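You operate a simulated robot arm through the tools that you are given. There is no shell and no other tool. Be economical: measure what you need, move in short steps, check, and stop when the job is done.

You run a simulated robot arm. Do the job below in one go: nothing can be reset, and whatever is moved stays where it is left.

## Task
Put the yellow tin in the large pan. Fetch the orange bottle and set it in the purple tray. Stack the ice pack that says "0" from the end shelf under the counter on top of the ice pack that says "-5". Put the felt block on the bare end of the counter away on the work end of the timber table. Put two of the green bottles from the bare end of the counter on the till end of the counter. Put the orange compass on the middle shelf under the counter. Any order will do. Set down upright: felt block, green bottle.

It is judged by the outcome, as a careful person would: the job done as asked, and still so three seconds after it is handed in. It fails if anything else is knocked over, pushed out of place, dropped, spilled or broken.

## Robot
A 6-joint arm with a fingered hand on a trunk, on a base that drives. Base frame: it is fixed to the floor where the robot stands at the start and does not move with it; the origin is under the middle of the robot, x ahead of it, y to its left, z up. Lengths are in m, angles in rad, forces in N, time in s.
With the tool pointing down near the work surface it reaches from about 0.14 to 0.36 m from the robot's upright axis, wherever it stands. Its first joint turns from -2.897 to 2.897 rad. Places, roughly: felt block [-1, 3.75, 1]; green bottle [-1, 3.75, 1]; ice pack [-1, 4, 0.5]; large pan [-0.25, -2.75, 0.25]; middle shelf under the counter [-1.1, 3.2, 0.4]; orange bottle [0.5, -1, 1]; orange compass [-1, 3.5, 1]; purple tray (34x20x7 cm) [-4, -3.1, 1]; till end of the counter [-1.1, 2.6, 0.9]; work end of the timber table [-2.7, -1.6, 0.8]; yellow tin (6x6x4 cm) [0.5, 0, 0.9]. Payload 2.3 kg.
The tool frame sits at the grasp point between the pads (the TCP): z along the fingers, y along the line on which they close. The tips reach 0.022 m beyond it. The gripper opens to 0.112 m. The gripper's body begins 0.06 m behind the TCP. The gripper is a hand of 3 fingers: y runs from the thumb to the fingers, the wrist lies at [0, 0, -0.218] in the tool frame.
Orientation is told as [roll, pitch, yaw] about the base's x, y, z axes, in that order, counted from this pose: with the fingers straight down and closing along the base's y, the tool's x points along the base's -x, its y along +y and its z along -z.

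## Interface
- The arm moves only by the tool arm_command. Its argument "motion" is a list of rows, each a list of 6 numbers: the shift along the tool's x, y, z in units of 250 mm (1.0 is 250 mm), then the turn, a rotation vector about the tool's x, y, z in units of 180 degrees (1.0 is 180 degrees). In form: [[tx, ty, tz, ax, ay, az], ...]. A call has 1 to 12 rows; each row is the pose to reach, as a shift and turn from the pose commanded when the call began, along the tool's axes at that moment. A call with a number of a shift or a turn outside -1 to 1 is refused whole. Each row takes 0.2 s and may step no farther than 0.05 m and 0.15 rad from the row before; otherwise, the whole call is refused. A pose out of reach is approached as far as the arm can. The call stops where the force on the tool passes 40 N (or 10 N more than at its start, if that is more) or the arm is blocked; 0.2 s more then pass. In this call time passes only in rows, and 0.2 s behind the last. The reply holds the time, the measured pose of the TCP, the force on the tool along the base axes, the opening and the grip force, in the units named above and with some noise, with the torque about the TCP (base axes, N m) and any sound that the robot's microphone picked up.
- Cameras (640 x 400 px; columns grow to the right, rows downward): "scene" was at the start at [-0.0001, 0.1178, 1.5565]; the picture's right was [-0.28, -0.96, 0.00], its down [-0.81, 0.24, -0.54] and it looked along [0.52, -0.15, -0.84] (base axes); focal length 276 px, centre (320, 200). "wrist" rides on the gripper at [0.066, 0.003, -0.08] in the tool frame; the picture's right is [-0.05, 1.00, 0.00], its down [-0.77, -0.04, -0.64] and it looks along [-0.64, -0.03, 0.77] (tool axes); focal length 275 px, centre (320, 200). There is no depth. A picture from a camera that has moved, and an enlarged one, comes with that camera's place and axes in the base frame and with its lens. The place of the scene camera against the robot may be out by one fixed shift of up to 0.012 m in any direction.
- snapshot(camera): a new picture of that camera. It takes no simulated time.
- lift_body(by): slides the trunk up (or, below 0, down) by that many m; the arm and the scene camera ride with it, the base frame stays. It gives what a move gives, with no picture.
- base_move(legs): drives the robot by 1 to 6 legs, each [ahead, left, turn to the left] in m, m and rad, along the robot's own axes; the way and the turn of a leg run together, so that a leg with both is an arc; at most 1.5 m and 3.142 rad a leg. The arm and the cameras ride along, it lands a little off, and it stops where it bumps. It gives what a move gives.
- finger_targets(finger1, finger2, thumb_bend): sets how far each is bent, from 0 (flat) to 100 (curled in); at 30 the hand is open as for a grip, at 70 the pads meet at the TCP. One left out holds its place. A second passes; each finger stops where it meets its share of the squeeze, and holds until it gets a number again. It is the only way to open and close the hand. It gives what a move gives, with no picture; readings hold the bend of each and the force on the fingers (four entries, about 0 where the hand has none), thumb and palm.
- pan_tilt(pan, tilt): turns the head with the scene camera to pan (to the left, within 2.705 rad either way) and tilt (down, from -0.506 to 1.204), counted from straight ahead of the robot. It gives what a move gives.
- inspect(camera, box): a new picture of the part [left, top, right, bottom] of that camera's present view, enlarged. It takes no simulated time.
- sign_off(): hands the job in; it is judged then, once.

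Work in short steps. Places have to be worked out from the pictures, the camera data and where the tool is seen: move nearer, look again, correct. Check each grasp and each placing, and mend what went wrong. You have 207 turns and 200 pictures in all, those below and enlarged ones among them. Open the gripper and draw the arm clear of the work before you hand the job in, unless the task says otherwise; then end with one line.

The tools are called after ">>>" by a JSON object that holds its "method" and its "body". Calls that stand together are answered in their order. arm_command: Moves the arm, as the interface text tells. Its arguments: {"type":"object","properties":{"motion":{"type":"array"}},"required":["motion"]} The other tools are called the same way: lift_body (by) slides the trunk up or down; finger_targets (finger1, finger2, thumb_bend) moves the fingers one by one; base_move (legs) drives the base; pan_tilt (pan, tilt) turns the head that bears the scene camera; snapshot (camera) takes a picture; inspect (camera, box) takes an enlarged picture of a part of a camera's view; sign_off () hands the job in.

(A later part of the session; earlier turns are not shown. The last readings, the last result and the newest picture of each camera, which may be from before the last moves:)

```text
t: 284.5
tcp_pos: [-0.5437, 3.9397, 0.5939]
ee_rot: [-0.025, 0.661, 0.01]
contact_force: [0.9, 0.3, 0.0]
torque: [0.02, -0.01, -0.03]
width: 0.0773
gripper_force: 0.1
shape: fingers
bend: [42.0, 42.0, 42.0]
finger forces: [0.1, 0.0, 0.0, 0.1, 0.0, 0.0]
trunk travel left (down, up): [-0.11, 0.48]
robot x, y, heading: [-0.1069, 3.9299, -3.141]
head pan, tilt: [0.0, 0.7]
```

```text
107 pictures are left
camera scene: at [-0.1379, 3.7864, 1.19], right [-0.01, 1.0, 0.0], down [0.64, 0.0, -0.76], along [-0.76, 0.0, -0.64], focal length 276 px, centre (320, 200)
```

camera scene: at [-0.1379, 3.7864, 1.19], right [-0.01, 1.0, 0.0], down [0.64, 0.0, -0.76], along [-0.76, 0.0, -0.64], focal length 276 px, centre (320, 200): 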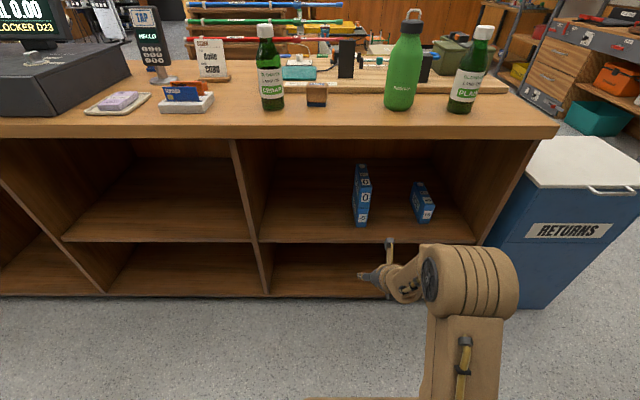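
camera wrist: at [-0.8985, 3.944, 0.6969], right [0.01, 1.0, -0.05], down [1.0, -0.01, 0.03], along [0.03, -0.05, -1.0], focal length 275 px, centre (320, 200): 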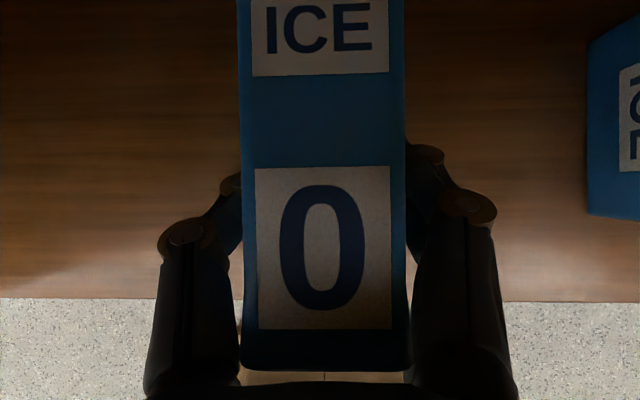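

The stack stands squarely. Next the compass (≈[-0.96, 3.43] on top): keep this tilted hand, raise the trunk and move along.

>>> {"method": "lift_body", "body": {"by": 0.4}}

>>> {"method": "lift_body", "body": {"by": 0.08}}

>>> {"method": "base_move", "body": {"legs": [[0, 0.51, 0], [0.15, 0, 0]]}}

>>> {"method": "snapshot", "body": {"camera": "scene"}}

>>> {"method": "snapshot", "body": {"camera": "wrist"}}

```text
t: 288.3
tcp_pos: [-0.5457, 3.9382, 0.993]
ee_rot: [-0.028, 0.662, 0.01]
contact_force: [0.6, 0.3, -0.4]
torque: [0.01, -0.02, 0.02]
width: 0.0775
gripper_force: 0.0
shape: fingers
bend: [42.0, 42.0, 42.0]
finger forces: [0.1, 0.0, 0.0, 0.0, 0.0, 0.1]
trunk travel left (down, up): [-0.51, 0.08]
robot x, y, heading: [-0.1089, 3.9313, -3.14]
head pan, tilt: [0.0, 0.7]
```

```text
t: 289.5
tcp_pos: [-0.5458, 3.9393, 1.0743]
ee_rot: [-0.025, 0.661, 0.011]
contact_force: [0.3, 1.4, -0.1]
torque: [-0.01, 0.02, -0.01]
width: 0.0773
gripper_force: 0.0
shape: fingers
bend: [42.0, 42.0, 42.0]
finger forces: [0.1, 0.0, 0.0, 0.1, 0.1, 0.1]
trunk travel left (down, up): [-0.59, 0.0]
robot x, y, heading: [-0.1088, 3.9292, -3.138]
head pan, tilt: [0.0, 0.7]
```

```text
t: 293.4
tcp_pos: [-0.6923, 3.4253, 1.0746]
ee_rot: [-0.025, 0.659, 0.01]
contact_force: [-1.1, -0.1, 0.1]
torque: [0.01, -0.02, -0.02]
width: 0.0777
gripper_force: 0.1
shape: fingers
bend: [42.0, 42.0, 42.0]
finger forces: [0.0, 0.1, 0.0, 0.0, 0.1, 0.0]
trunk travel left (down, up): [-0.59, 0.0]
robot x, y, heading: [-0.255, 3.4159, -3.14]
head pan, tilt: [0.0, 0.7]
```

```text
106 pictures are left
camera scene: at [-0.2854, 3.2731, 1.67], right [0.0, 1.0, 0.0], down [0.64, 0.0, -0.76], along [-0.76, 0.0, -0.64], focal length 276 px, centre (320, 200)
```

scene: 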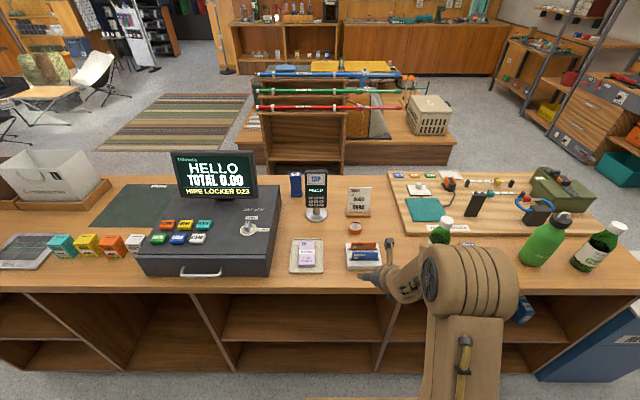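

```text
105 pictures are left
camera wrist: at [-0.6969, 3.4322, 1.1766], right [0.01, 1.0, -0.05], down [1.0, -0.01, 0.03], along [0.03, -0.05, -1.0], focal length 275 px, centre (320, 200)
```

wrist: 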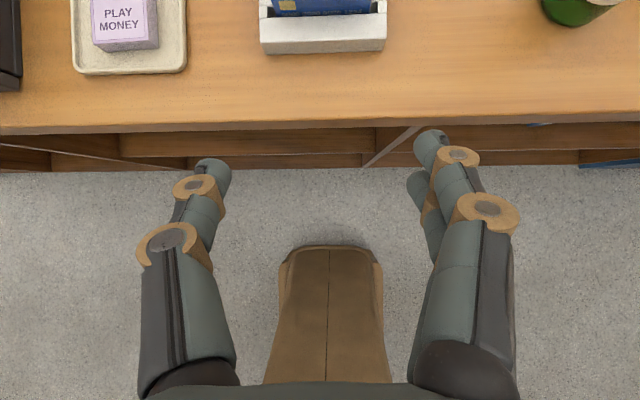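

Driving 0.18 m further in above the counter to see the compass from the wrist camera.

>>> {"method": "base_move", "body": {"legs": [[0.18, 0, 0]]}}

>>> {"method": "snapshot", "body": {"camera": "wrist"}}

```text
t: 294.9
tcp_pos: [-0.8735, 3.4259, 1.073]
ee_rot: [-0.028, 0.659, 0.008]
contact_force: [-0.5, -0.4, 0.7]
torque: [-0.04, 0.01, 0.03]
width: 0.0778
gripper_force: 0.0
shape: fingers
bend: [42.0, 42.0, 42.0]
finger forces: [0.1, 0.1, 0.1, 0.0, 0.1, 0.0]
trunk travel left (down, up): [-0.59, 0.0]
robot x, y, heading: [-0.4317, 3.4145, -3.135]
head pan, tilt: [0.0, 0.7]
```

```text
104 pictures are left
camera wrist: at [-0.8776, 3.4315, 1.1766], right [0.01, 1.0, -0.05], down [1.0, -0.01, 0.03], along [0.03, -0.05, -1.0], focal length 275 px, centre (320, 200)
```

wrist: 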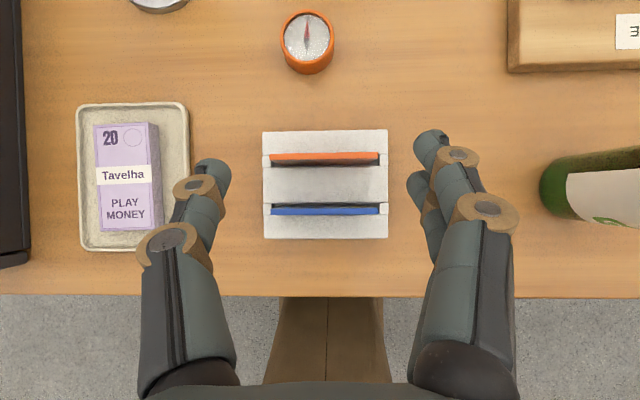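

Counter top re-triangulates to z≈0.89, edge x≈-0.766; compass ≈[-1.02, 3.408], top ≈0.915. Driving 0.1 in, extending the arm 0.047 and aligning y.

>>> {"method": "base_move", "body": {"legs": [[0.1, 0, 0]]}}

>>> {"method": "arm_command", "body": {"motion": [[0.074, -0.036, 0.058, 0, 0, 0], [0.149, -0.072, 0.115, 0, 0, 0]]}}

>>> {"method": "lift_body", "body": {"by": -0.1}}

>>> {"method": "snapshot", "body": {"camera": "wrist"}}

```text
t: 296.1
tcp_pos: [-0.9729, 3.4255, 1.0735]
ee_rot: [-0.026, 0.66, 0.008]
contact_force: [-0.7, -0.2, -0.5]
torque: [-0.02, 0.03, -0.01]
width: 0.0772
gripper_force: 0.1
shape: fingers
bend: [42.0, 42.0, 42.0]
finger forces: [0.0, 0.0, 0.0, 0.1, 0.0, 0.0]
trunk travel left (down, up): [-0.59, 0.0]
robot x, y, heading: [-0.5336, 3.4169, -3.137]
head pan, tilt: [0.0, 0.7]
```

```text
t: 296.7
tcp_pos: [-1.0196, 3.4055, 1.0725]
ee_rot: [-0.027, 0.659, 0.009]
contact_force: [-0.1, 0.5, 0.2]
torque: [0.01, 0.0, -0.03]
width: 0.0773
gripper_force: 0.1
shape: fingers
bend: [42.0, 42.0, 42.0]
finger forces: [0.0, 0.1, 0.0, 0.0, 0.1, 0.0]
trunk travel left (down, up): [-0.59, 0.0]
robot x, y, heading: [-0.533, 3.4192, -3.138]
head pan, tilt: [0.0, 0.7]
```

```text
t: 298.0
tcp_pos: [-1.0188, 3.4053, 0.9739]
ee_rot: [-0.026, 0.662, 0.01]
contact_force: [0.0, -1.5, -1.3]
torque: [0.02, 0.02, 0.03]
width: 0.0775
gripper_force: 0.1
shape: fingers
bend: [42.0, 42.0, 42.0]
finger forces: [0.1, 0.0, 0.0, 0.0, 0.1, 0.0]
trunk travel left (down, up): [-0.49, 0.1]
robot x, y, heading: [-0.5328, 3.4186, -3.134]
head pan, tilt: [0.0, 0.7]
```

```text
103 pictures are left
camera wrist: at [-1.0236, 3.412, 1.0771], right [0.01, 1.0, -0.05], down [1.0, -0.01, 0.03], along [0.03, -0.05, -1.0], focal length 275 px, centre (320, 200)
```

wrist: 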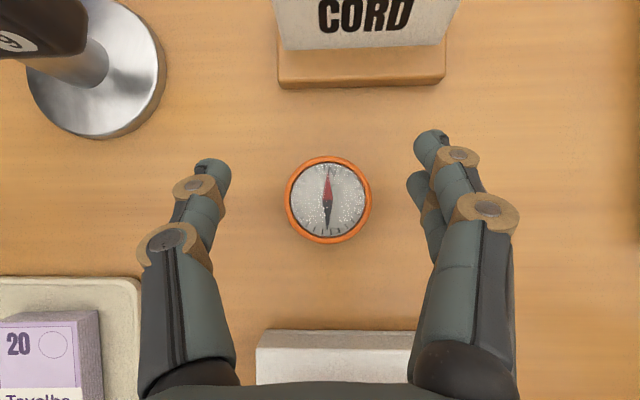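

Well centred over the compass. Lowering 0.063 with the trunk, then closing.

>>> {"method": "lift_body", "body": {"by": -0.063}}

>>> {"method": "snapshot", "body": {"camera": "wrist"}}

```text
t: 298.8
tcp_pos: [-1.0214, 3.4052, 0.9287]
ee_rot: [-0.024, 0.679, 0.012]
contact_force: [5.0, -1.0, 13.7]
torque: [0.63, -0.07, -0.26]
width: 0.0778
gripper_force: 6.8
shape: fingers
bend: [42.0, 43.0, 42.0]
finger forces: [0.0, 13.7, 0.0, 0.1, 0.0, 0.0]
trunk travel left (down, up): [-0.44, 0.15]
robot x, y, heading: [-0.5343, 3.4127, -3.136]
head pan, tilt: [0.0, 0.7]
stopped: the force on the tool passed its limit at 45 N (the readings are from after the stop); the commanded pose is now the measured one
```

```text
102 pictures are left
camera wrist: at [-1.0238, 3.4108, 1.0325], right [0.01, 1.0, -0.05], down [1.0, -0.01, 0.01], along [0.01, -0.05, -1.0], focal length 275 px, centre (320, 200)
```

wrist: 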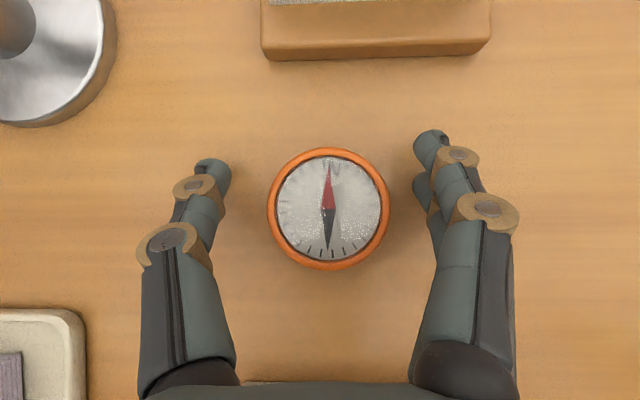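

Finger 2 touches the counter first (tilted hand). I lift a little and check how much room the base has to the counter so I can reduce the tilt.

>>> {"method": "lift_body", "body": {"by": 0.04}}

>>> {"method": "pan_tilt", "body": {"pan": 0.0, "tilt": 1.2}}

>>> {"method": "snapshot", "body": {"camera": "scene"}}

```text
t: 299.6
tcp_pos: [-1.0223, 3.4048, 0.9681]
ee_rot: [-0.025, 0.674, 0.01]
contact_force: [0.8, -0.8, -0.4]
torque: [0.02, -0.02, 0.02]
width: 0.0774
gripper_force: 0.1
shape: fingers
bend: [42.0, 42.0, 42.0]
finger forces: [0.1, 0.0, 0.0, 0.1, 0.0, 0.0]
trunk travel left (down, up): [-0.48, 0.11]
robot x, y, heading: [-0.5342, 3.42, -3.135]
head pan, tilt: [0.0, 0.7]
```

```text
t: 300.6
tcp_pos: [-1.0225, 3.4054, 0.9662]
ee_rot: [-0.027, 0.674, 0.011]
contact_force: [-0.3, 0.4, -0.7]
torque: [0.0, 0.01, 0.02]
width: 0.0775
gripper_force: 0.0
shape: fingers
bend: [42.0, 42.0, 42.0]
finger forces: [0.0, 0.0, 0.0, 0.0, 0.0, 0.1]
trunk travel left (down, up): [-0.48, 0.11]
robot x, y, heading: [-0.5363, 3.4161, -3.141]
head pan, tilt: [0.0, 1.201]
```

```text
101 pictures are left
camera scene: at [-0.5362, 3.272, 1.5238], right [0.0, 1.0, 0.0], down [0.93, 0.0, -0.36], along [-0.36, 0.0, -0.93], focal length 276 px, centre (320, 200)
```

scene: 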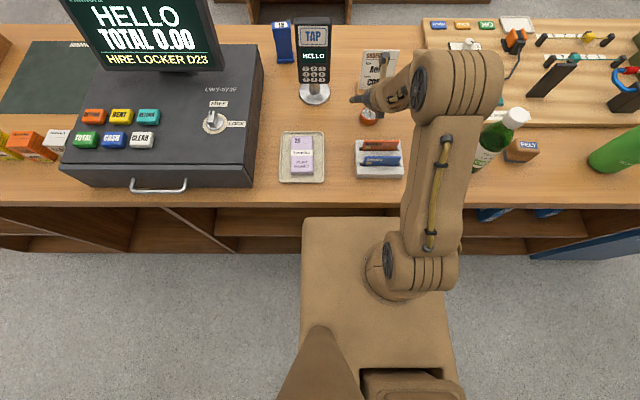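

The base is ~3 cm from the counter edge, so I can't get closer. I test whether the arm can reach this spot with less tilt.

>>> {"method": "arm_command", "body": {"motion": [[0, 0, 0, 0, -0.04, 0], [0, 0, 0, 0, -0.08, 0], [0, 0, 0, 0, -0.12, 0]]}}

```text
t: 301.4
tcp_pos: [-0.9748, 3.3751, 0.9253]
ee_rot: [0.023, 0.39, 0.017]
contact_force: [2.6, -1.2, 16.4]
torque: [0.57, -0.12, -0.11]
width: 0.0799
gripper_force: 7.3
shape: fingers
bend: [42.0, 39.0, 42.0]
finger forces: [0.0, 12.7, 0.0, 0.1, 2.5, 0.0]
out of reach, approached as far as the arm can: row 1, 2, 3
trunk travel left (down, up): [-0.48, 0.11]
robot x, y, heading: [-0.5306, 3.4195, -3.14]
head pan, tilt: [0.0, 1.201]
stopped in row 3: the force on the tool passed its limit at 59 N (the readings are from after the stop); the commanded pose is now the measured one
```

It drifted and touched. Raising and checking nothing was disturbed.

>>> {"method": "lift_body", "body": {"by": 0.11}}

>>> {"method": "snapshot", "body": {"camera": "wrist"}}

>>> {"method": "snapshot", "body": {"camera": "scene"}}

```text
t: 302.8
tcp_pos: [-0.9765, 3.3757, 1.0331]
ee_rot: [0.021, 0.385, 0.016]
contact_force: [0.4, 0.5, 0.7]
torque: [-0.02, 0.01, 0.0]
width: 0.0788
gripper_force: 0.1
shape: fingers
bend: [42.0, 42.0, 42.0]
finger forces: [0.0, 0.1, 0.1, 0.0, 0.0, 0.0]
trunk travel left (down, up): [-0.59, 0.0]
robot x, y, heading: [-0.5314, 3.415, -3.134]
head pan, tilt: [0.0, 1.201]
```

```text
100 pictures are left
camera wrist: at [-1.009, 3.3769, 1.1332], right [0.03, 1.0, 0.0], down [0.95, -0.03, 0.3], along [0.3, -0.01, -0.95], focal length 275 px, centre (320, 200)
```

wrist: 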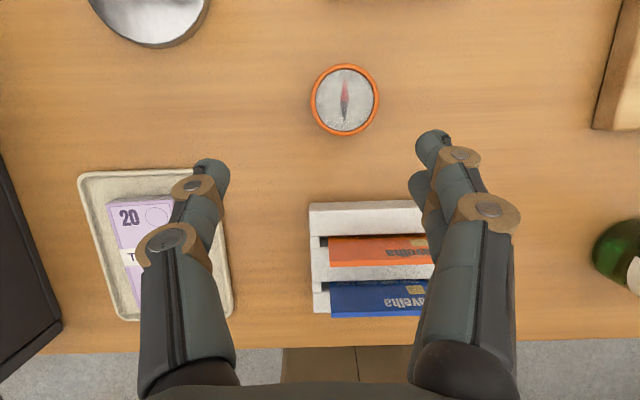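

```text
99 pictures are left
camera scene: at [-0.5363, 3.272, 1.6337], right [0.0, 1.0, 0.0], down [0.93, 0.0, -0.36], along [-0.36, 0.0, -0.93], focal length 276 px, centre (320, 200)
```

scene: 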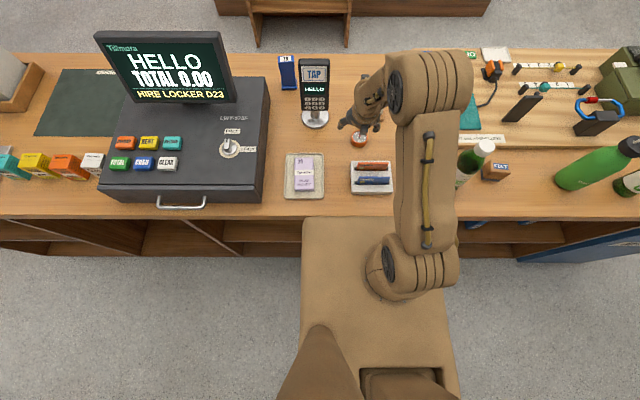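

Nothing was disturbed. Wrist reach limits the tilt to ≥~0.6 here, so I'll pinch the compass between thumb and the lower finger (finger 1 kept open). Positioning for that.

>>> {"method": "base_move", "body": {"legs": [[0.018, 0, 0]]}}

>>> {"method": "arm_command", "body": {"motion": [[0.04, 0.04, 0.017, 0, 0.034, 0], [0.09, 0.08, 0.034, 0, 0.068, 0], [0.126, 0.12, 0.051, 0, 0.068, 0]]}}

>>> {"method": "snapshot", "body": {"camera": "wrist"}}

```text
t: 303.6
tcp_pos: [-0.9935, 3.3757, 1.0351]
ee_rot: [0.021, 0.384, 0.018]
contact_force: [-0.3, 0.0, 0.2]
torque: [-0.02, 0.0, -0.01]
width: 0.0789
gripper_force: 0.0
shape: fingers
bend: [42.0, 42.0, 42.0]
finger forces: [0.0, 0.0, 0.0, 0.0, 0.0, 0.0]
trunk travel left (down, up): [-0.59, 0.0]
robot x, y, heading: [-0.5534, 3.4175, -3.138]
head pan, tilt: [0.0, 1.201]
```

```text
t: 304.4
tcp_pos: [-1.0183, 3.4026, 1.0357]
ee_rot: [0.062, 0.548, 0.023]
contact_force: [0.1, 0.3, 0.0]
torque: [0.04, 0.0, 0.0]
width: 0.0784
gripper_force: 0.1
shape: fingers
bend: [42.0, 42.0, 42.0]
finger forces: [0.1, 0.1, 0.1, 0.1, 0.0, 0.0]
out of reach, approached as far as the arm can: row 2, 3
trunk travel left (down, up): [-0.59, 0.0]
robot x, y, heading: [-0.5564, 3.4178, -3.136]
head pan, tilt: [0.0, 1.201]
```

```text
98 pictures are left
camera wrist: at [-1.0343, 3.4019, 1.1382], right [0.05, 1.0, 0.03], down [0.99, -0.05, 0.14], along [0.14, 0.02, -0.99], focal length 275 px, centre (320, 200)
```

wrist: 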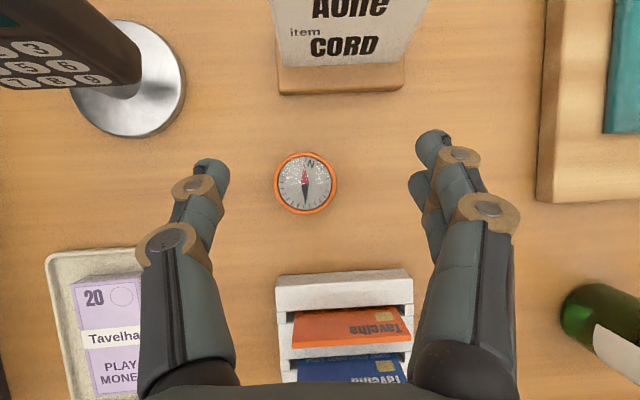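

>>> {"method": "arm_command", "body": {"motion": [[0.0, -0.03, 0.0, 0, 0.03, 0], [0.041, -0.03, 0.025, 0, 0.03, 0]]}}

>>> {"method": "finger_targets", "body": {"finger1": 28, "finger2": 44, "thumb_bend": 44}}

>>> {"method": "lift_body", "body": {"by": -0.07}}

>>> {"method": "snapshot", "body": {"camera": "wrist"}}

```text
t: 305.0
tcp_pos: [-1.0306, 3.3954, 1.0346]
ee_rot: [0.069, 0.643, 0.032]
contact_force: [-0.1, 0.6, 0.5]
torque: [-0.01, 0.01, -0.02]
width: 0.0787
gripper_force: 0.0
shape: fingers
bend: [42.0, 42.0, 42.0]
finger forces: [0.0, 0.0, 0.0, 0.0, 0.1, 0.0]
out of reach, approached as far as the arm can: row 1
trunk travel left (down, up): [-0.59, 0.0]
robot x, y, heading: [-0.5518, 3.4166, -3.135]
head pan, tilt: [0.0, 1.201]
```

```text
t: 306.0
tcp_pos: [-1.0297, 3.3956, 1.0352]
ee_rot: [0.07, 0.642, 0.031]
contact_force: [-0.7, 0.1, -0.4]
torque: [0.04, -0.01, -0.01]
width: 0.094
gripper_force: 0.1
shape: fingers
bend: [28.0, 44.0, 44.0]
finger forces: [0.0, 0.0, 0.1, 0.1, 0.0, 0.1]
trunk travel left (down, up): [-0.59, 0.0]
robot x, y, heading: [-0.5487, 3.4159, -3.137]
head pan, tilt: [0.0, 1.201]
```

```text
t: 307.1
tcp_pos: [-1.0298, 3.3956, 0.9656]
ee_rot: [0.068, 0.642, 0.031]
contact_force: [0.3, -0.3, 0.9]
torque: [-0.02, -0.02, 0.03]
width: 0.094
gripper_force: 0.1
shape: fingers
bend: [28.0, 44.0, 44.0]
finger forces: [0.0, 0.1, 0.1, 0.1, 0.0, 0.2]
trunk travel left (down, up): [-0.52, 0.07]
robot x, y, heading: [-0.552, 3.4146, -3.139]
head pan, tilt: [0.0, 1.201]
```

```text
97 pictures are left
camera wrist: at [-1.0364, 3.3941, 1.0687], right [0.05, 1.0, 0.03], down [1.0, -0.05, 0.04], along [0.05, 0.02, -1.0], focal length 275 px, centre (320, 200)
```

wrist: 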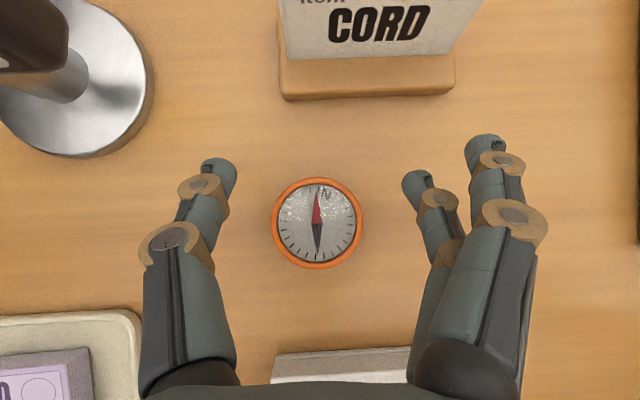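

Positions match plan (thumb and lower finger bracket the compass). Lowering the last 3 cm.

>>> {"method": "lift_body", "body": {"by": -0.033}}

>>> {"method": "finger_targets", "body": {"finger2": 70, "thumb_bend": 70}}

>>> {"method": "snapshot", "body": {"camera": "wrist"}}

```text
t: 307.8
tcp_pos: [-1.0304, 3.3959, 0.9321]
ee_rot: [0.069, 0.642, 0.029]
contact_force: [0.1, 1.1, 0.7]
torque: [-0.02, 0.02, 0.01]
width: 0.0938
gripper_force: 0.1
shape: fingers
bend: [28.0, 44.0, 44.0]
finger forces: [0.1, 0.1, 0.0, 0.0, 0.1, 0.1]
trunk travel left (down, up): [-0.487, 0.103]
robot x, y, heading: [-0.5548, 3.4143, -3.136]
head pan, tilt: [0.0, 1.201]
```

```text
t: 308.8
tcp_pos: [-1.0306, 3.3951, 0.9324]
ee_rot: [0.068, 0.641, 0.031]
contact_force: [-0.3, -0.1, 0.5]
torque: [-0.02, -0.01, 0.02]
width: 0.0574
gripper_force: 0.0
shape: fingers
bend: [28.0, 70.0, 70.0]
finger forces: [0.1, 0.1, 0.0, 0.1, 0.0, 0.0]
trunk travel left (down, up): [-0.487, 0.103]
robot x, y, heading: [-0.5513, 3.4149, -3.144]
head pan, tilt: [0.0, 1.201]
```

```text
96 pictures are left
camera wrist: at [-1.0365, 3.3941, 1.0357], right [0.05, 1.0, 0.03], down [1.0, -0.05, 0.04], along [0.05, 0.02, -1.0], focal length 275 px, centre (320, 200)
```

wrist: 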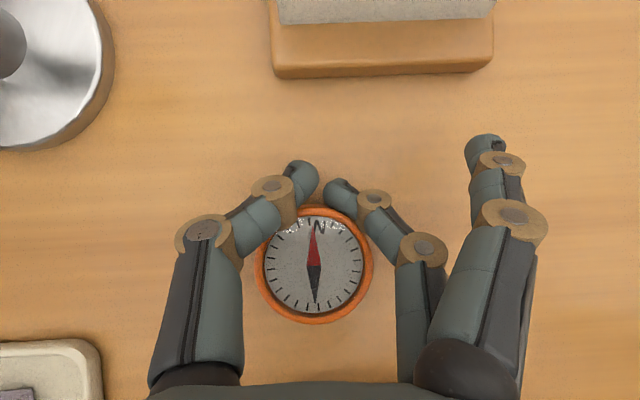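

The fingertips closed just behind the compass and nudged it ~14 mm toward me, which helps: now less tilt is needed. I open, lift, and set a less tilted grip centred on it.

>>> {"method": "finger_targets", "body": {"finger1": 40, "finger2": 40, "thumb_bend": 40}}

>>> {"method": "lift_body", "body": {"by": 0.07}}

>>> {"method": "arm_command", "body": {"motion": [[-0.06, 0, -0.045, 0, 0, 0], [-0.115, 0, -0.086, 0, -0.03, 0], [-0.115, 0, -0.086, 0, -0.077, 0]]}}

>>> {"method": "snapshot", "body": {"camera": "wrist"}}

```text
t: 309.8
tcp_pos: [-1.0308, 3.3957, 0.9317]
ee_rot: [0.068, 0.642, 0.03]
contact_force: [0.0, 0.0, -0.4]
torque: [0.0, 0.0, 0.0]
width: 0.0838
gripper_force: 0.1
shape: fingers
bend: [40.0, 40.0, 40.0]
finger forces: [0.0, 0.0, 0.1, 0.0, 0.0, 0.0]
trunk travel left (down, up): [-0.487, 0.103]
robot x, y, heading: [-0.5523, 3.417, -3.139]
head pan, tilt: [0.0, 1.201]
```

```text
t: 310.9
tcp_pos: [-1.0299, 3.3957, 1.0024]
ee_rot: [0.069, 0.642, 0.029]
contact_force: [0.0, -0.9, 0.0]
torque: [0.02, -0.02, -0.02]
width: 0.084
gripper_force: 0.0
shape: fingers
bend: [40.0, 40.0, 40.0]
finger forces: [0.0, 0.0, 0.1, 0.0, 0.0, 0.1]
trunk travel left (down, up): [-0.557, 0.033]
robot x, y, heading: [-0.5516, 3.4155, -3.138]
head pan, tilt: [0.0, 1.201]
```

```text
t: 311.7
tcp_pos: [-0.9951, 3.4048, 1.0019]
ee_rot: [0.102, 0.496, 0.019]
contact_force: [-0.7, 0.4, -0.5]
torque: [-0.01, 0.01, 0.01]
width: 0.0839
gripper_force: 0.1
shape: fingers
bend: [40.0, 40.0, 40.0]
finger forces: [0.0, 0.1, 0.0, 0.0, 0.1, 0.0]
out of reach, approached as far as the arm can: row 3
trunk travel left (down, up): [-0.557, 0.033]
robot x, y, heading: [-0.5533, 3.4163, -3.139]
head pan, tilt: [0.0, 1.201]
```

```text
95 pictures are left
camera wrist: at [-1.0168, 3.3994, 1.1044], right [0.07, 1.0, 0.07], down [0.98, -0.08, 0.19], along [0.19, 0.05, -0.98], focal length 275 px, centre (320, 200)
```

wrist: 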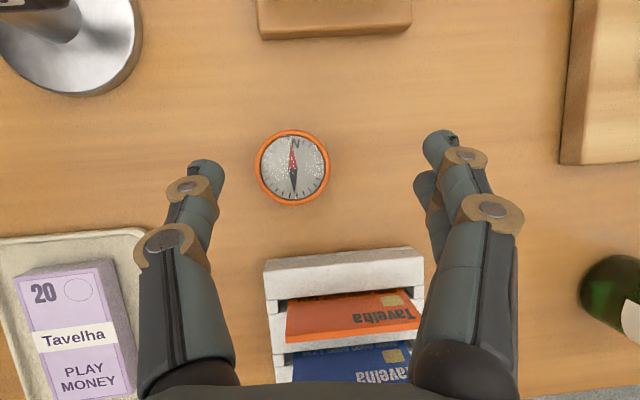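

Compass at [-1.004, 3.391]. Aligning y and taking out the roll error.

>>> {"method": "arm_command", "body": {"motion": [[0, -0.027, 0, 0.014, 0, 0.007], [0, -0.054, 0, 0.028, 0, 0.015]]}}

>>> {"method": "lift_body", "body": {"by": -0.045}}

>>> {"method": "snapshot", "body": {"camera": "wrist"}}

```text
t: 312.3
tcp_pos: [-0.9871, 3.3882, 0.9981]
ee_rot: [0.015, 0.42, -0.022]
contact_force: [0.5, 0.9, -0.3]
torque: [0.01, -0.01, -0.03]
width: 0.084
gripper_force: 0.1
shape: fingers
bend: [40.0, 40.0, 40.0]
finger forces: [0.1, 0.1, 0.0, 0.0, 0.0, 0.0]
out of reach, approached as far as the arm can: row 1, 2
trunk travel left (down, up): [-0.557, 0.033]
robot x, y, heading: [-0.5582, 3.4178, -3.138]
head pan, tilt: [0.0, 1.201]
```

```text
t: 313.2
tcp_pos: [-0.9889, 3.3882, 0.9529]
ee_rot: [0.015, 0.42, -0.019]
contact_force: [-0.1, 0.7, 0.2]
torque: [-0.04, 0.01, 0.01]
width: 0.0839
gripper_force: 0.0
shape: fingers
bend: [40.0, 40.0, 40.0]
finger forces: [0.0, 0.0, 0.1, 0.0, 0.1, 0.0]
trunk travel left (down, up): [-0.512, 0.078]
robot x, y, heading: [-0.5534, 3.4199, -3.138]
head pan, tilt: [0.0, 1.201]
```

```text
94 pictures are left
camera wrist: at [-1.0175, 3.3918, 1.0523], right [0.07, 1.0, 0.0], down [0.96, -0.07, 0.26], along [0.26, -0.02, -0.96], focal length 275 px, centre (320, 200)
```

wrist: 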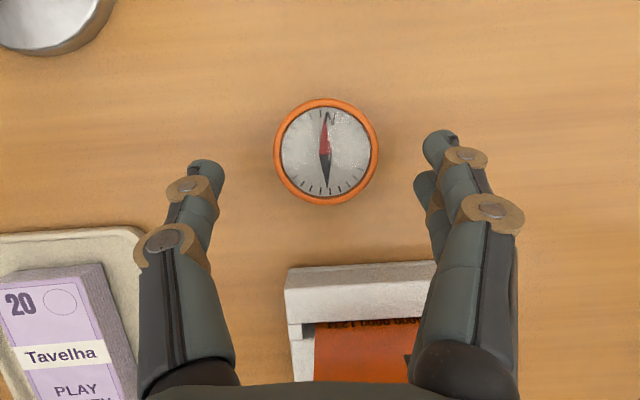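

>>> {"method": "arm_command", "body": {"motion": [[0.024, 0.02, 0.01, 0, 0, 0]]}}

>>> {"method": "lift_body", "body": {"by": -0.024}}

>>> {"method": "snapshot", "body": {"camera": "wrist"}}

```text
t: 313.6
tcp_pos: [-0.9944, 3.3928, 0.9524]
ee_rot: [0.015, 0.419, -0.022]
contact_force: [-0.8, 0.3, -0.8]
torque: [-0.02, 0.01, -0.01]
width: 0.0838
gripper_force: 0.0
shape: fingers
bend: [40.0, 40.0, 40.0]
finger forces: [0.0, 0.0, 0.1, 0.0, 0.0, 0.1]
trunk travel left (down, up): [-0.512, 0.078]
robot x, y, heading: [-0.5542, 3.4141, -3.137]
head pan, tilt: [0.0, 1.201]
```

```text
t: 314.3
tcp_pos: [-0.9947, 3.3935, 0.9285]
ee_rot: [0.017, 0.42, -0.021]
contact_force: [-0.1, -0.2, -0.7]
torque: [0.0, 0.04, 0.03]
width: 0.0839
gripper_force: 0.2
shape: fingers
bend: [40.0, 40.0, 40.0]
finger forces: [0.0, 0.1, 0.0, 0.0, 0.1, 0.0]
trunk travel left (down, up): [-0.488, 0.102]
robot x, y, heading: [-0.5522, 3.4154, -3.136]
head pan, tilt: [0.0, 1.201]
```

```text
93 pictures are left
camera wrist: at [-1.0239, 3.397, 1.0286], right [0.07, 1.0, 0.0], down [0.96, -0.07, 0.26], along [0.26, -0.02, -0.96], focal length 275 px, centre (320, 200)
```

wrist: 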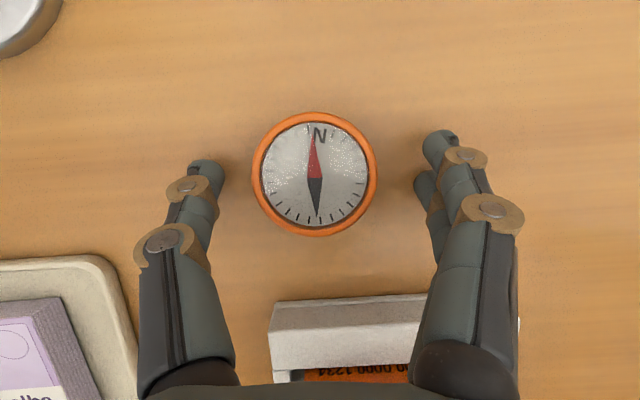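

No contact yet; lowering 6 mm more and closing all three.

>>> {"method": "lift_body", "body": {"by": -0.006}}

>>> {"method": "finger_targets", "body": {"finger1": 66, "finger2": 66, "thumb_bend": 66}}

>>> {"method": "snapshot", "body": {"camera": "wrist"}}

```text
t: 314.8
tcp_pos: [-0.9947, 3.3924, 0.927]
ee_rot: [0.019, 0.431, -0.018]
contact_force: [-10.2, -7.7, 38.1]
torque: [1.98, 0.1, 0.5]
width: 0.0843
gripper_force: 19.7
shape: fingers
bend: [40.0, 43.0, 40.0]
finger forces: [0.0, 38.6, 0.1, 0.0, 0.1, 0.0]
trunk travel left (down, up): [-0.482, 0.108]
robot x, y, heading: [-0.5494, 3.4156, -3.138]
head pan, tilt: [0.0, 1.201]
```

```text
t: 315.5
tcp_pos: [-0.9948, 3.395, 0.9265]
ee_rot: [0.012, 0.435, -0.025]
contact_force: [3.6, 2.3, 25.5]
torque: [1.07, -0.18, -0.15]
width: 0.0423
gripper_force: 21.1
shape: fingers
bend: [56.0, 59.0, 61.0]
finger forces: [8.3, 22.2, 0.0, 0.0, 11.8, 0.1]
trunk travel left (down, up): [-0.482, 0.108]
robot x, y, heading: [-0.5534, 3.4113, -3.138]
head pan, tilt: [0.0, 1.201]
stopped: the force on the tool passed its limit at 51 N (the readings are from after the stop); the commanded pose is now the measured one
```

```text
92 pictures are left
camera wrist: at [-1.0225, 3.3977, 1.0265], right [0.07, 1.0, -0.01], down [0.97, -0.07, 0.25], along [0.25, -0.03, -0.97], focal length 275 px, centre (320, 200)
```

wrist: 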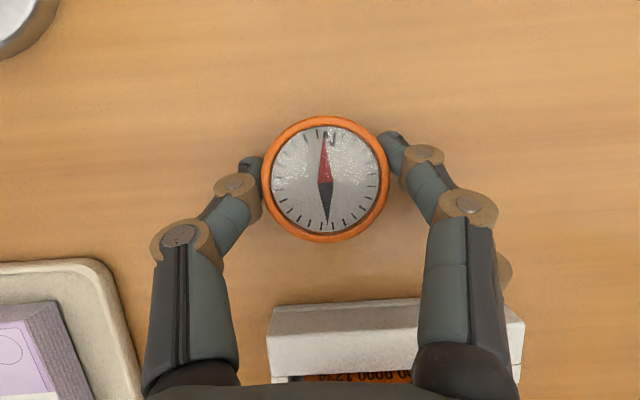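

All three hold the compass. Lifting with the trunk.

>>> {"method": "lift_body", "body": {"by": 0.03}}

>>> {"method": "finger_targets", "body": {"finger1": 70, "finger2": 70, "thumb_bend": 70}}

>>> {"method": "lift_body", "body": {"by": 0.07}}

>>> {"method": "snapshot", "body": {"camera": "wrist"}}

```text
t: 316.2
tcp_pos: [-0.9963, 3.3934, 0.9532]
ee_rot: [0.015, 0.428, -0.025]
contact_force: [0.1, -0.6, -1.5]
torque: [-0.01, -0.04, -0.03]
width: 0.0421
gripper_force: 10.1
shape: fingers
bend: [55.0, 64.0, 61.0]
finger forces: [8.3, 1.4, 0.0, 0.0, 9.8, 0.1]
trunk travel left (down, up): [-0.512, 0.078]
robot x, y, heading: [-0.5538, 3.4168, -3.139]
head pan, tilt: [0.0, 1.201]
```

```text
t: 317.2
tcp_pos: [-0.9969, 3.3928, 0.9529]
ee_rot: [0.014, 0.424, -0.025]
contact_force: [-0.6, 0.0, -0.3]
torque: [0.0, -0.02, -0.04]
width: 0.0418
gripper_force: 17.7
shape: fingers
bend: [57.0, 59.0, 61.0]
finger forces: [8.5, 9.2, 0.0, 0.0, 17.3, 0.0]
trunk travel left (down, up): [-0.512, 0.078]
robot x, y, heading: [-0.5489, 3.4131, -3.139]
head pan, tilt: [0.0, 1.201]
```

```text
t: 318.3
tcp_pos: [-0.9969, 3.3941, 1.0247]
ee_rot: [0.014, 0.426, -0.025]
contact_force: [0.6, -0.4, -0.9]
torque: [0.01, -0.02, -0.03]
width: 0.0418
gripper_force: 17.2
shape: fingers
bend: [57.0, 59.0, 61.0]
finger forces: [8.4, 9.2, 0.0, 0.0, 17.3, 0.0]
trunk travel left (down, up): [-0.582, 0.008]
robot x, y, heading: [-0.554, 3.4191, -3.136]
head pan, tilt: [0.0, 1.201]
```

```text
91 pictures are left
camera wrist: at [-1.0251, 3.397, 1.124], right [0.07, 1.0, -0.01], down [0.96, -0.07, 0.26], along [0.26, -0.03, -0.97], focal length 275 px, centre (320, 200)
```

wrist: 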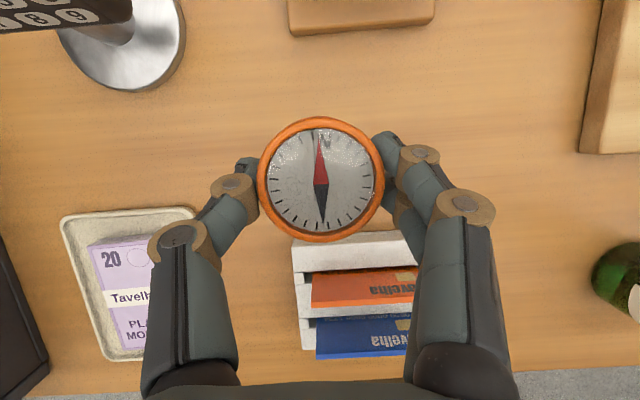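

Compass secured. Backing out, moving to the middle bay (y≈3.22), and lowering.

>>> {"method": "base_move", "body": {"legs": [[-0.45, 0, 0], [0, 0.175, 0]]}}

>>> {"method": "lift_body", "body": {"by": -0.4}}

>>> {"method": "lift_body", "body": {"by": -0.08}}

>>> {"method": "pan_tilt", "body": {"pan": 0.0, "tilt": 0.7}}

>>> {"method": "snapshot", "body": {"camera": "scene"}}

>>> {"method": "snapshot", "body": {"camera": "wrist"}}

```text
t: 322.1
tcp_pos: [-0.5449, 3.2213, 1.0237]
ee_rot: [0.014, 0.425, -0.027]
contact_force: [0.6, 0.8, 0.1]
torque: [0.02, -0.02, -0.01]
width: 0.0421
gripper_force: 17.1
shape: fingers
bend: [57.0, 59.0, 61.0]
finger forces: [8.5, 9.3, 0.0, 0.1, 17.3, 0.0]
trunk travel left (down, up): [-0.582, 0.008]
robot x, y, heading: [-0.1009, 3.245, -3.136]
head pan, tilt: [0.0, 1.201]
```

```text
t: 325.9
tcp_pos: [-0.5447, 3.2228, 0.6249]
ee_rot: [0.013, 0.427, -0.026]
contact_force: [-1.0, 0.2, -1.0]
torque: [0.0, 0.01, 0.02]
width: 0.0417
gripper_force: 17.5
shape: fingers
bend: [57.0, 59.0, 61.0]
finger forces: [8.5, 9.2, 0.0, 0.1, 17.3, 0.0]
trunk travel left (down, up): [-0.182, 0.408]
robot x, y, heading: [-0.1016, 3.2459, -3.138]
head pan, tilt: [0.0, 1.201]
```

```text
t: 327.1
tcp_pos: [-0.5446, 3.2229, 0.5435]
ee_rot: [0.015, 0.426, -0.025]
contact_force: [0.0, 0.8, -0.3]
torque: [-0.02, 0.03, 0.01]
width: 0.0419
gripper_force: 17.0
shape: fingers
bend: [57.0, 59.0, 61.0]
finger forces: [8.5, 9.2, 0.1, 0.0, 17.2, 0.0]
trunk travel left (down, up): [-0.102, 0.488]
robot x, y, heading: [-0.1005, 3.2445, -3.141]
head pan, tilt: [0.0, 1.201]
```

```text
t: 328.0
tcp_pos: [-0.5451, 3.2224, 0.5443]
ee_rot: [0.012, 0.426, -0.027]
contact_force: [0.1, -0.2, -0.6]
torque: [-0.03, -0.03, 0.03]
width: 0.0419
gripper_force: 17.2
shape: fingers
bend: [57.0, 59.0, 61.0]
finger forces: [8.5, 9.2, 0.0, 0.0, 17.4, 0.0]
trunk travel left (down, up): [-0.102, 0.488]
robot x, y, heading: [-0.0987, 3.2454, -3.139]
head pan, tilt: [0.0, 0.7]
```

```text
90 pictures are left
camera scene: at [-0.1318, 3.1002, 1.1816], right [0.0, 1.0, 0.0], down [0.64, 0.0, -0.76], along [-0.76, 0.0, -0.64], focal length 276 px, centre (320, 200)
```

scene: 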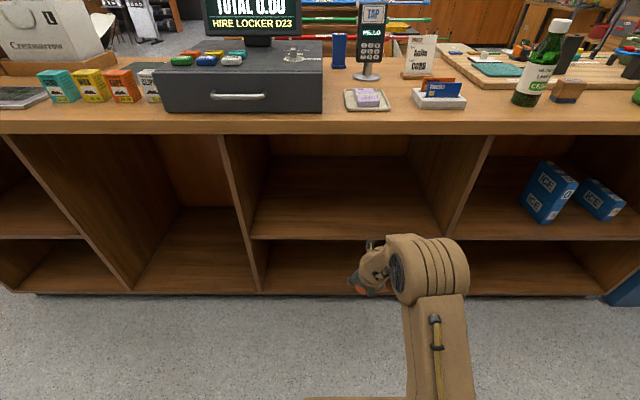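

```text
89 pictures are left
camera wrist: at [-0.5732, 3.2257, 0.644], right [0.07, 1.0, -0.01], down [0.96, -0.07, 0.26], along [0.26, -0.03, -0.97], focal length 275 px, centre (320, 200)
```

wrist: 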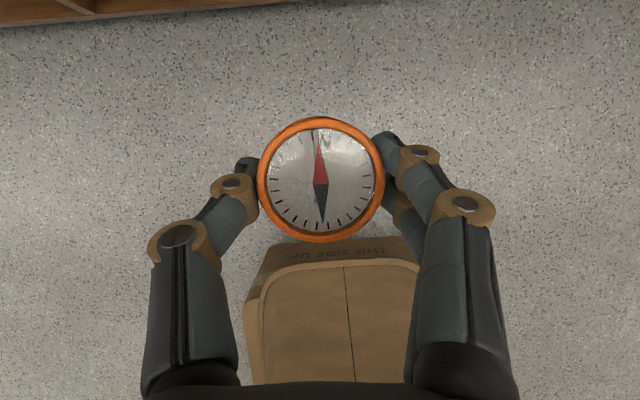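

Middle bay spans y≈2.86–3.54. To keep the elbow below/outside the counter edge I lower the trunk a bit, tilt the hand a little more and reach forward.

>>> {"method": "lift_body", "body": {"by": -0.06}}

>>> {"method": "arm_command", "body": {"motion": [[0.1, 0, -0.042, 0, 0.031, 0], [0.2, 0, -0.084, 0, 0.062, 0]]}}

>>> {"method": "base_move", "body": {"legs": [[0.18, 0, 0]]}}

>>> {"method": "snapshot", "body": {"camera": "scene"}}

>>> {"method": "snapshot", "body": {"camera": "wrist"}}

```text
t: 329.0
tcp_pos: [-0.546, 3.2214, 0.4842]
ee_rot: [0.014, 0.426, -0.026]
contact_force: [0.6, 0.7, -0.4]
torque: [-0.02, 0.01, -0.01]
width: 0.042
gripper_force: 17.3
shape: fingers
bend: [57.0, 59.0, 61.0]
finger forces: [8.4, 9.3, 0.1, 0.0, 17.3, 0.0]
trunk travel left (down, up): [-0.042, 0.548]
robot x, y, heading: [-0.0993, 3.2463, -3.136]
head pan, tilt: [0.0, 0.7]
```

```text
t: 329.6
tcp_pos: [-0.5828, 3.2223, 0.5242]
ee_rot: [0.015, 0.621, -0.023]
contact_force: [0.0, 1.0, -0.2]
torque: [-0.02, 0.01, 0.01]
width: 0.0418
gripper_force: 17.7
shape: fingers
bend: [57.0, 59.0, 61.0]
finger forces: [8.5, 9.2, 0.1, 0.1, 17.1, 0.0]
trunk travel left (down, up): [-0.042, 0.548]
robot x, y, heading: [-0.102, 3.2467, -3.14]
head pan, tilt: [0.0, 0.7]
```

```text
t: 331.1
tcp_pos: [-0.7625, 3.2202, 0.5232]
ee_rot: [0.016, 0.622, -0.019]
contact_force: [0.4, -0.2, -1.1]
torque: [0.0, 0.01, 0.01]
width: 0.0417
gripper_force: 17.4
shape: fingers
bend: [57.0, 59.0, 61.0]
finger forces: [8.5, 9.2, 0.0, 0.0, 17.1, 0.0]
trunk travel left (down, up): [-0.042, 0.548]
robot x, y, heading: [-0.2817, 3.2444, -3.137]
head pan, tilt: [0.0, 0.7]
```

```text
88 pictures are left
camera scene: at [-0.3121, 3.0993, 1.1217], right [-0.01, 1.0, 0.0], down [0.64, 0.0, -0.76], along [-0.76, 0.0, -0.64], focal length 276 px, centre (320, 200)
```

scene: 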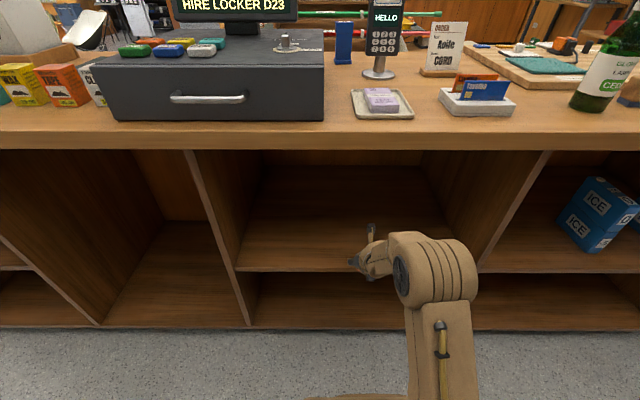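

```text
87 pictures are left
camera wrist: at [-0.7709, 3.2236, 0.6272], right [0.07, 1.0, -0.01], down [1.0, -0.07, 0.07], along [0.07, -0.02, -1.0], focal length 275 px, centre (320, 200)
```

wrist: 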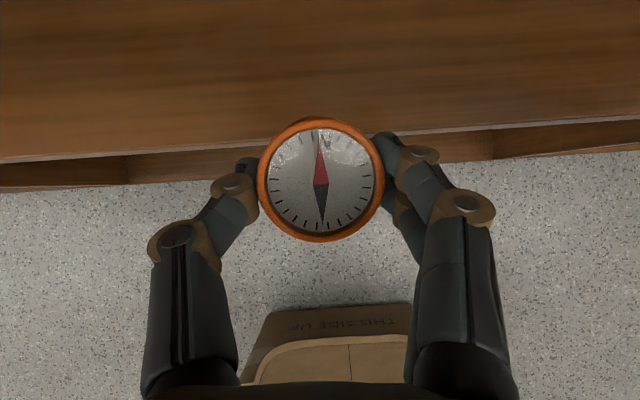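

Clear. Forward 0.105, then lower to the shelf.

>>> {"method": "base_move", "body": {"legs": [[0.105, 0, 0]]}}

>>> {"method": "lift_body", "body": {"by": -0.02}}

>>> {"method": "arm_command", "body": {"motion": [[-0.012, 0, 0.016, 0, 0, 0], [-0.023, 0, 0.033, 0, 0, 0]]}}

>>> {"method": "snapshot", "body": {"camera": "wrist"}}

```text
t: 332.3
tcp_pos: [-0.8678, 3.2206, 0.5252]
ee_rot: [0.016, 0.623, -0.023]
contact_force: [-0.1, -0.5, 0.3]
torque: [0.03, 0.0, 0.03]
width: 0.0417
gripper_force: 17.3
shape: fingers
bend: [57.0, 59.0, 61.0]
finger forces: [8.4, 9.2, 0.0, 0.0, 17.1, 0.0]
trunk travel left (down, up): [-0.042, 0.548]
robot x, y, heading: [-0.3852, 3.24, -3.139]
head pan, tilt: [0.0, 0.7]
```

```text
t: 333.0
tcp_pos: [-0.8685, 3.2212, 0.5032]
ee_rot: [0.016, 0.62, -0.022]
contact_force: [0.4, -0.5, -0.4]
torque: [0.0, -0.01, -0.02]
width: 0.0418
gripper_force: 17.7
shape: fingers
bend: [57.0, 59.0, 61.0]
finger forces: [8.6, 9.2, 0.0, 0.0, 17.1, 0.0]
trunk travel left (down, up): [-0.022, 0.568]
robot x, y, heading: [-0.3858, 3.2456, -3.138]
head pan, tilt: [0.0, 0.7]
```

```text
t: 333.6
tcp_pos: [-0.8684, 3.2215, 0.4932]
ee_rot: [0.015, 0.621, -0.024]
contact_force: [0.2, -0.5, -0.4]
torque: [0.0, 0.0, 0.0]
width: 0.0414
gripper_force: 16.8
shape: fingers
bend: [57.0, 59.0, 61.0]
finger forces: [8.6, 9.2, 0.1, 0.1, 17.2, 0.0]
trunk travel left (down, up): [-0.022, 0.568]
robot x, y, heading: [-0.3849, 3.2444, -3.139]
head pan, tilt: [0.0, 0.7]
```

```text
86 pictures are left
camera wrist: at [-0.8766, 3.2242, 0.597], right [0.07, 1.0, -0.02], down [1.0, -0.07, 0.07], along [0.07, -0.02, -1.0], focal length 275 px, centre (320, 200)
```

wrist: 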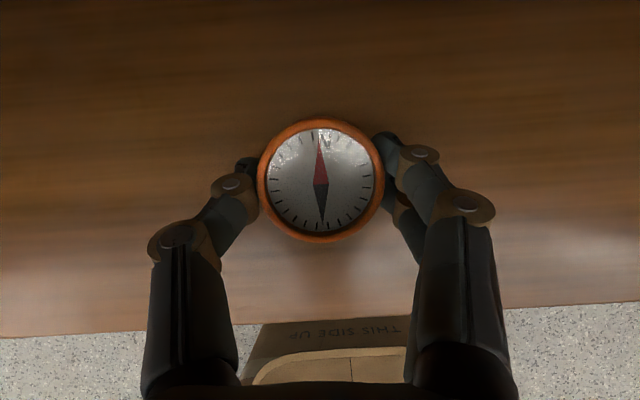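

>>> {"method": "arm_command", "body": {"motion": [[-0.009, 0, 0.013, 0, 0, 0]]}}

>>> {"method": "arm_command", "body": {"motion": [[-0.007, 0, 0.01, 0, 0, 0]]}}

>>> {"method": "arm_command", "body": {"motion": [[-0.007, 0, 0.01, 0, 0, 0]]}}

```text
t: 334.0
tcp_pos: [-0.8689, 3.2201, 0.4901]
ee_rot: [0.015, 0.62, -0.023]
contact_force: [-0.3, -0.4, -1.6]
torque: [0.02, 0.0, -0.03]
width: 0.0418
gripper_force: 17.6
shape: fingers
bend: [57.0, 59.0, 61.0]
finger forces: [8.5, 9.2, 0.1, 0.0, 17.2, 0.0]
trunk travel left (down, up): [-0.022, 0.568]
robot x, y, heading: [-0.3853, 3.2446, -3.135]
head pan, tilt: [0.0, 0.7]
```

```text
t: 334.4
tcp_pos: [-0.8679, 3.221, 0.4868]
ee_rot: [0.016, 0.621, -0.022]
contact_force: [-0.3, 0.0, -0.4]
torque: [-0.02, 0.03, -0.02]
width: 0.0419
gripper_force: 16.9
shape: fingers
bend: [57.0, 59.0, 61.0]
finger forces: [8.6, 9.2, 0.1, 0.0, 17.3, 0.0]
trunk travel left (down, up): [-0.022, 0.568]
robot x, y, heading: [-0.3879, 3.2437, -3.136]
head pan, tilt: [0.0, 0.7]
```

```text
t: 334.8
tcp_pos: [-0.8681, 3.2204, 0.4834]
ee_rot: [0.014, 0.622, -0.022]
contact_force: [-0.3, -0.3, 0.8]
torque: [0.01, -0.02, -0.01]
width: 0.0417
gripper_force: 17.5
shape: fingers
bend: [57.0, 59.0, 61.0]
finger forces: [8.5, 9.3, 0.0, 0.1, 17.2, 0.0]
trunk travel left (down, up): [-0.022, 0.568]
robot x, y, heading: [-0.3861, 3.2429, -3.141]
head pan, tilt: [0.0, 0.7]
```

>>> {"method": "arm_command", "body": {"motion": [[-0.009, 0, 0.013, 0, 0, 0]]}}

>>> {"method": "arm_command", "body": {"motion": [[-0.007, 0, 0.01, 0, 0, 0]]}}

>>> {"method": "snapshot", "body": {"camera": "wrist"}}

```text
t: 335.2
tcp_pos: [-0.8689, 3.222, 0.4797]
ee_rot: [0.016, 0.623, -0.023]
contact_force: [-1.2, 0.1, 1.2]
torque: [-0.01, 0.01, -0.03]
width: 0.0417
gripper_force: 18.3
shape: fingers
bend: [57.0, 59.0, 61.0]
finger forces: [8.9, 9.2, 0.1, 0.0, 17.5, 0.0]
trunk travel left (down, up): [-0.022, 0.568]
robot x, y, heading: [-0.3853, 3.2446, -3.136]
head pan, tilt: [0.0, 0.7]
```

```text
t: 335.6
tcp_pos: [-0.8677, 3.2217, 0.4803]
ee_rot: [0.018, 0.627, -0.02]
contact_force: [-0.4, 0.9, 15.0]
torque: [0.42, 0.05, -0.02]
width: 0.0419
gripper_force: 24.4
shape: fingers
bend: [57.0, 60.0, 61.0]
finger forces: [8.9, 22.1, 0.1, 0.1, 17.4, 0.0]
trunk travel left (down, up): [-0.022, 0.568]
robot x, y, heading: [-0.3885, 3.2431, -3.14]
head pan, tilt: [0.0, 0.7]
```

```text
85 pictures are left
camera wrist: at [-0.8765, 3.2243, 0.5823], right [0.07, 1.0, -0.01], down [1.0, -0.07, 0.06], along [0.06, -0.02, -1.0], focal length 275 px, centre (320, 200)
```

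wrist: 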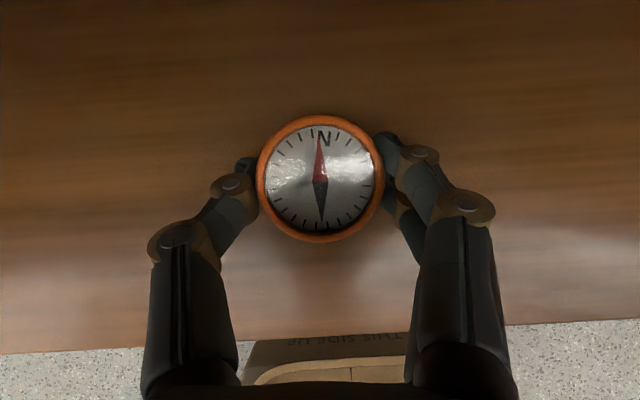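

Touching the shelf (finger 2 contact). Releasing, then raising with the trunk and backing out.

>>> {"method": "finger_targets", "body": {"finger1": 46, "finger2": 46, "thumb_bend": 46}}

>>> {"method": "finger_targets", "body": {"finger1": 38, "finger2": 38, "thumb_bend": 38}}

>>> {"method": "arm_command", "body": {"motion": [[0.023, 0, -0.033, 0, 0, 0], [0.058, 0, -0.081, 0, 0, 0], [0.093, 0, -0.13, 0, 0, 0]]}}

>>> {"method": "snapshot", "body": {"camera": "wrist"}}

>>> {"method": "base_move", "body": {"legs": [[-0.33, 0, 0]]}}

>>> {"method": "snapshot", "body": {"camera": "scene"}}

```text
t: 336.6
tcp_pos: [-0.8685, 3.2215, 0.4796]
ee_rot: [0.017, 0.626, -0.021]
contact_force: [-10.4, -5.6, 28.5]
torque: [0.74, 0.4, 0.31]
width: 0.066
gripper_force: 14.4
shape: fingers
bend: [46.0, 59.0, 46.0]
finger forces: [0.0, 28.7, 0.2, 0.1, 0.1, 0.0]
trunk travel left (down, up): [-0.022, 0.568]
robot x, y, heading: [-0.3815, 3.2443, -3.138]
head pan, tilt: [0.0, 0.7]
```

```text
t: 337.6
tcp_pos: [-0.8669, 3.2226, 0.4781]
ee_rot: [0.016, 0.623, -0.021]
contact_force: [-6.9, -5.7, 23.8]
torque: [0.61, 0.25, 0.22]
width: 0.0889
gripper_force: 11.7
shape: fingers
bend: [38.0, 66.0, 38.0]
finger forces: [0.1, 24.1, 0.0, 0.1, 0.1, 0.1]
trunk travel left (down, up): [-0.022, 0.568]
robot x, y, heading: [-0.3834, 3.2446, -3.139]
head pan, tilt: [0.0, 0.7]
```

```text
t: 338.4
tcp_pos: [-0.8685, 3.2203, 0.517]
ee_rot: [0.015, 0.622, -0.022]
contact_force: [-0.3, -0.1, 0.6]
torque: [-0.03, 0.02, -0.01]
width: 0.0889
gripper_force: 0.1
shape: fingers
bend: [38.0, 38.0, 38.0]
finger forces: [0.0, 0.1, 0.0, 0.0, 0.1, 0.0]
trunk travel left (down, up): [-0.022, 0.568]
robot x, y, heading: [-0.3857, 3.2449, -3.14]
head pan, tilt: [0.0, 0.7]
```

```text
84 pictures are left
camera wrist: at [-0.8763, 3.2237, 0.6204], right [0.07, 1.0, -0.02], down [1.0, -0.07, 0.07], along [0.07, -0.02, -1.0], focal length 275 px, centre (320, 200)
```

wrist: 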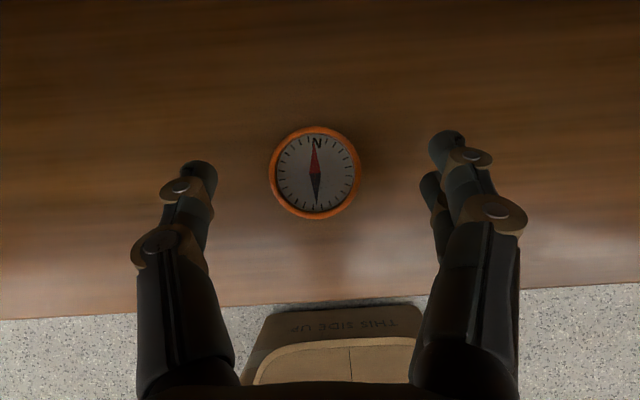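

```text
t: 340.6
tcp_pos: [-0.5378, 3.2226, 0.5159]
ee_rot: [0.017, 0.62, -0.025]
contact_force: [-0.8, 0.7, -0.3]
torque: [0.01, 0.03, 0.03]
width: 0.089
gripper_force: 0.0
shape: fingers
bend: [38.0, 38.0, 38.0]
finger forces: [0.1, 0.1, 0.0, 0.0, 0.0, 0.0]
trunk travel left (down, up): [-0.022, 0.568]
robot x, y, heading: [-0.0588, 3.2435, -3.143]
head pan, tilt: [0.0, 0.7]
```

```text
83 pictures are left
camera scene: at [-0.0885, 3.0999, 1.1017], right [0.0, 1.0, 0.0], down [0.64, 0.0, -0.76], along [-0.76, 0.0, -0.64], focal length 276 px, centre (320, 200)
```

scene: 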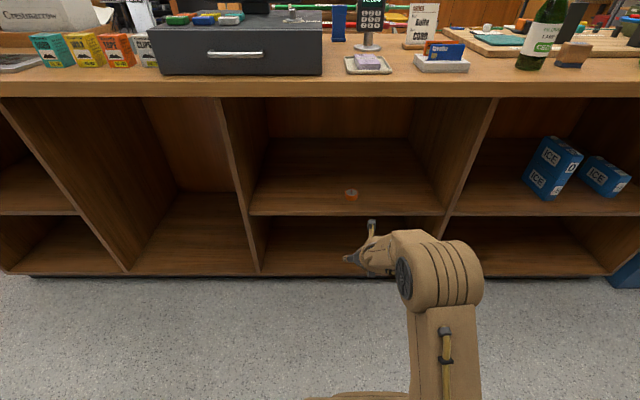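

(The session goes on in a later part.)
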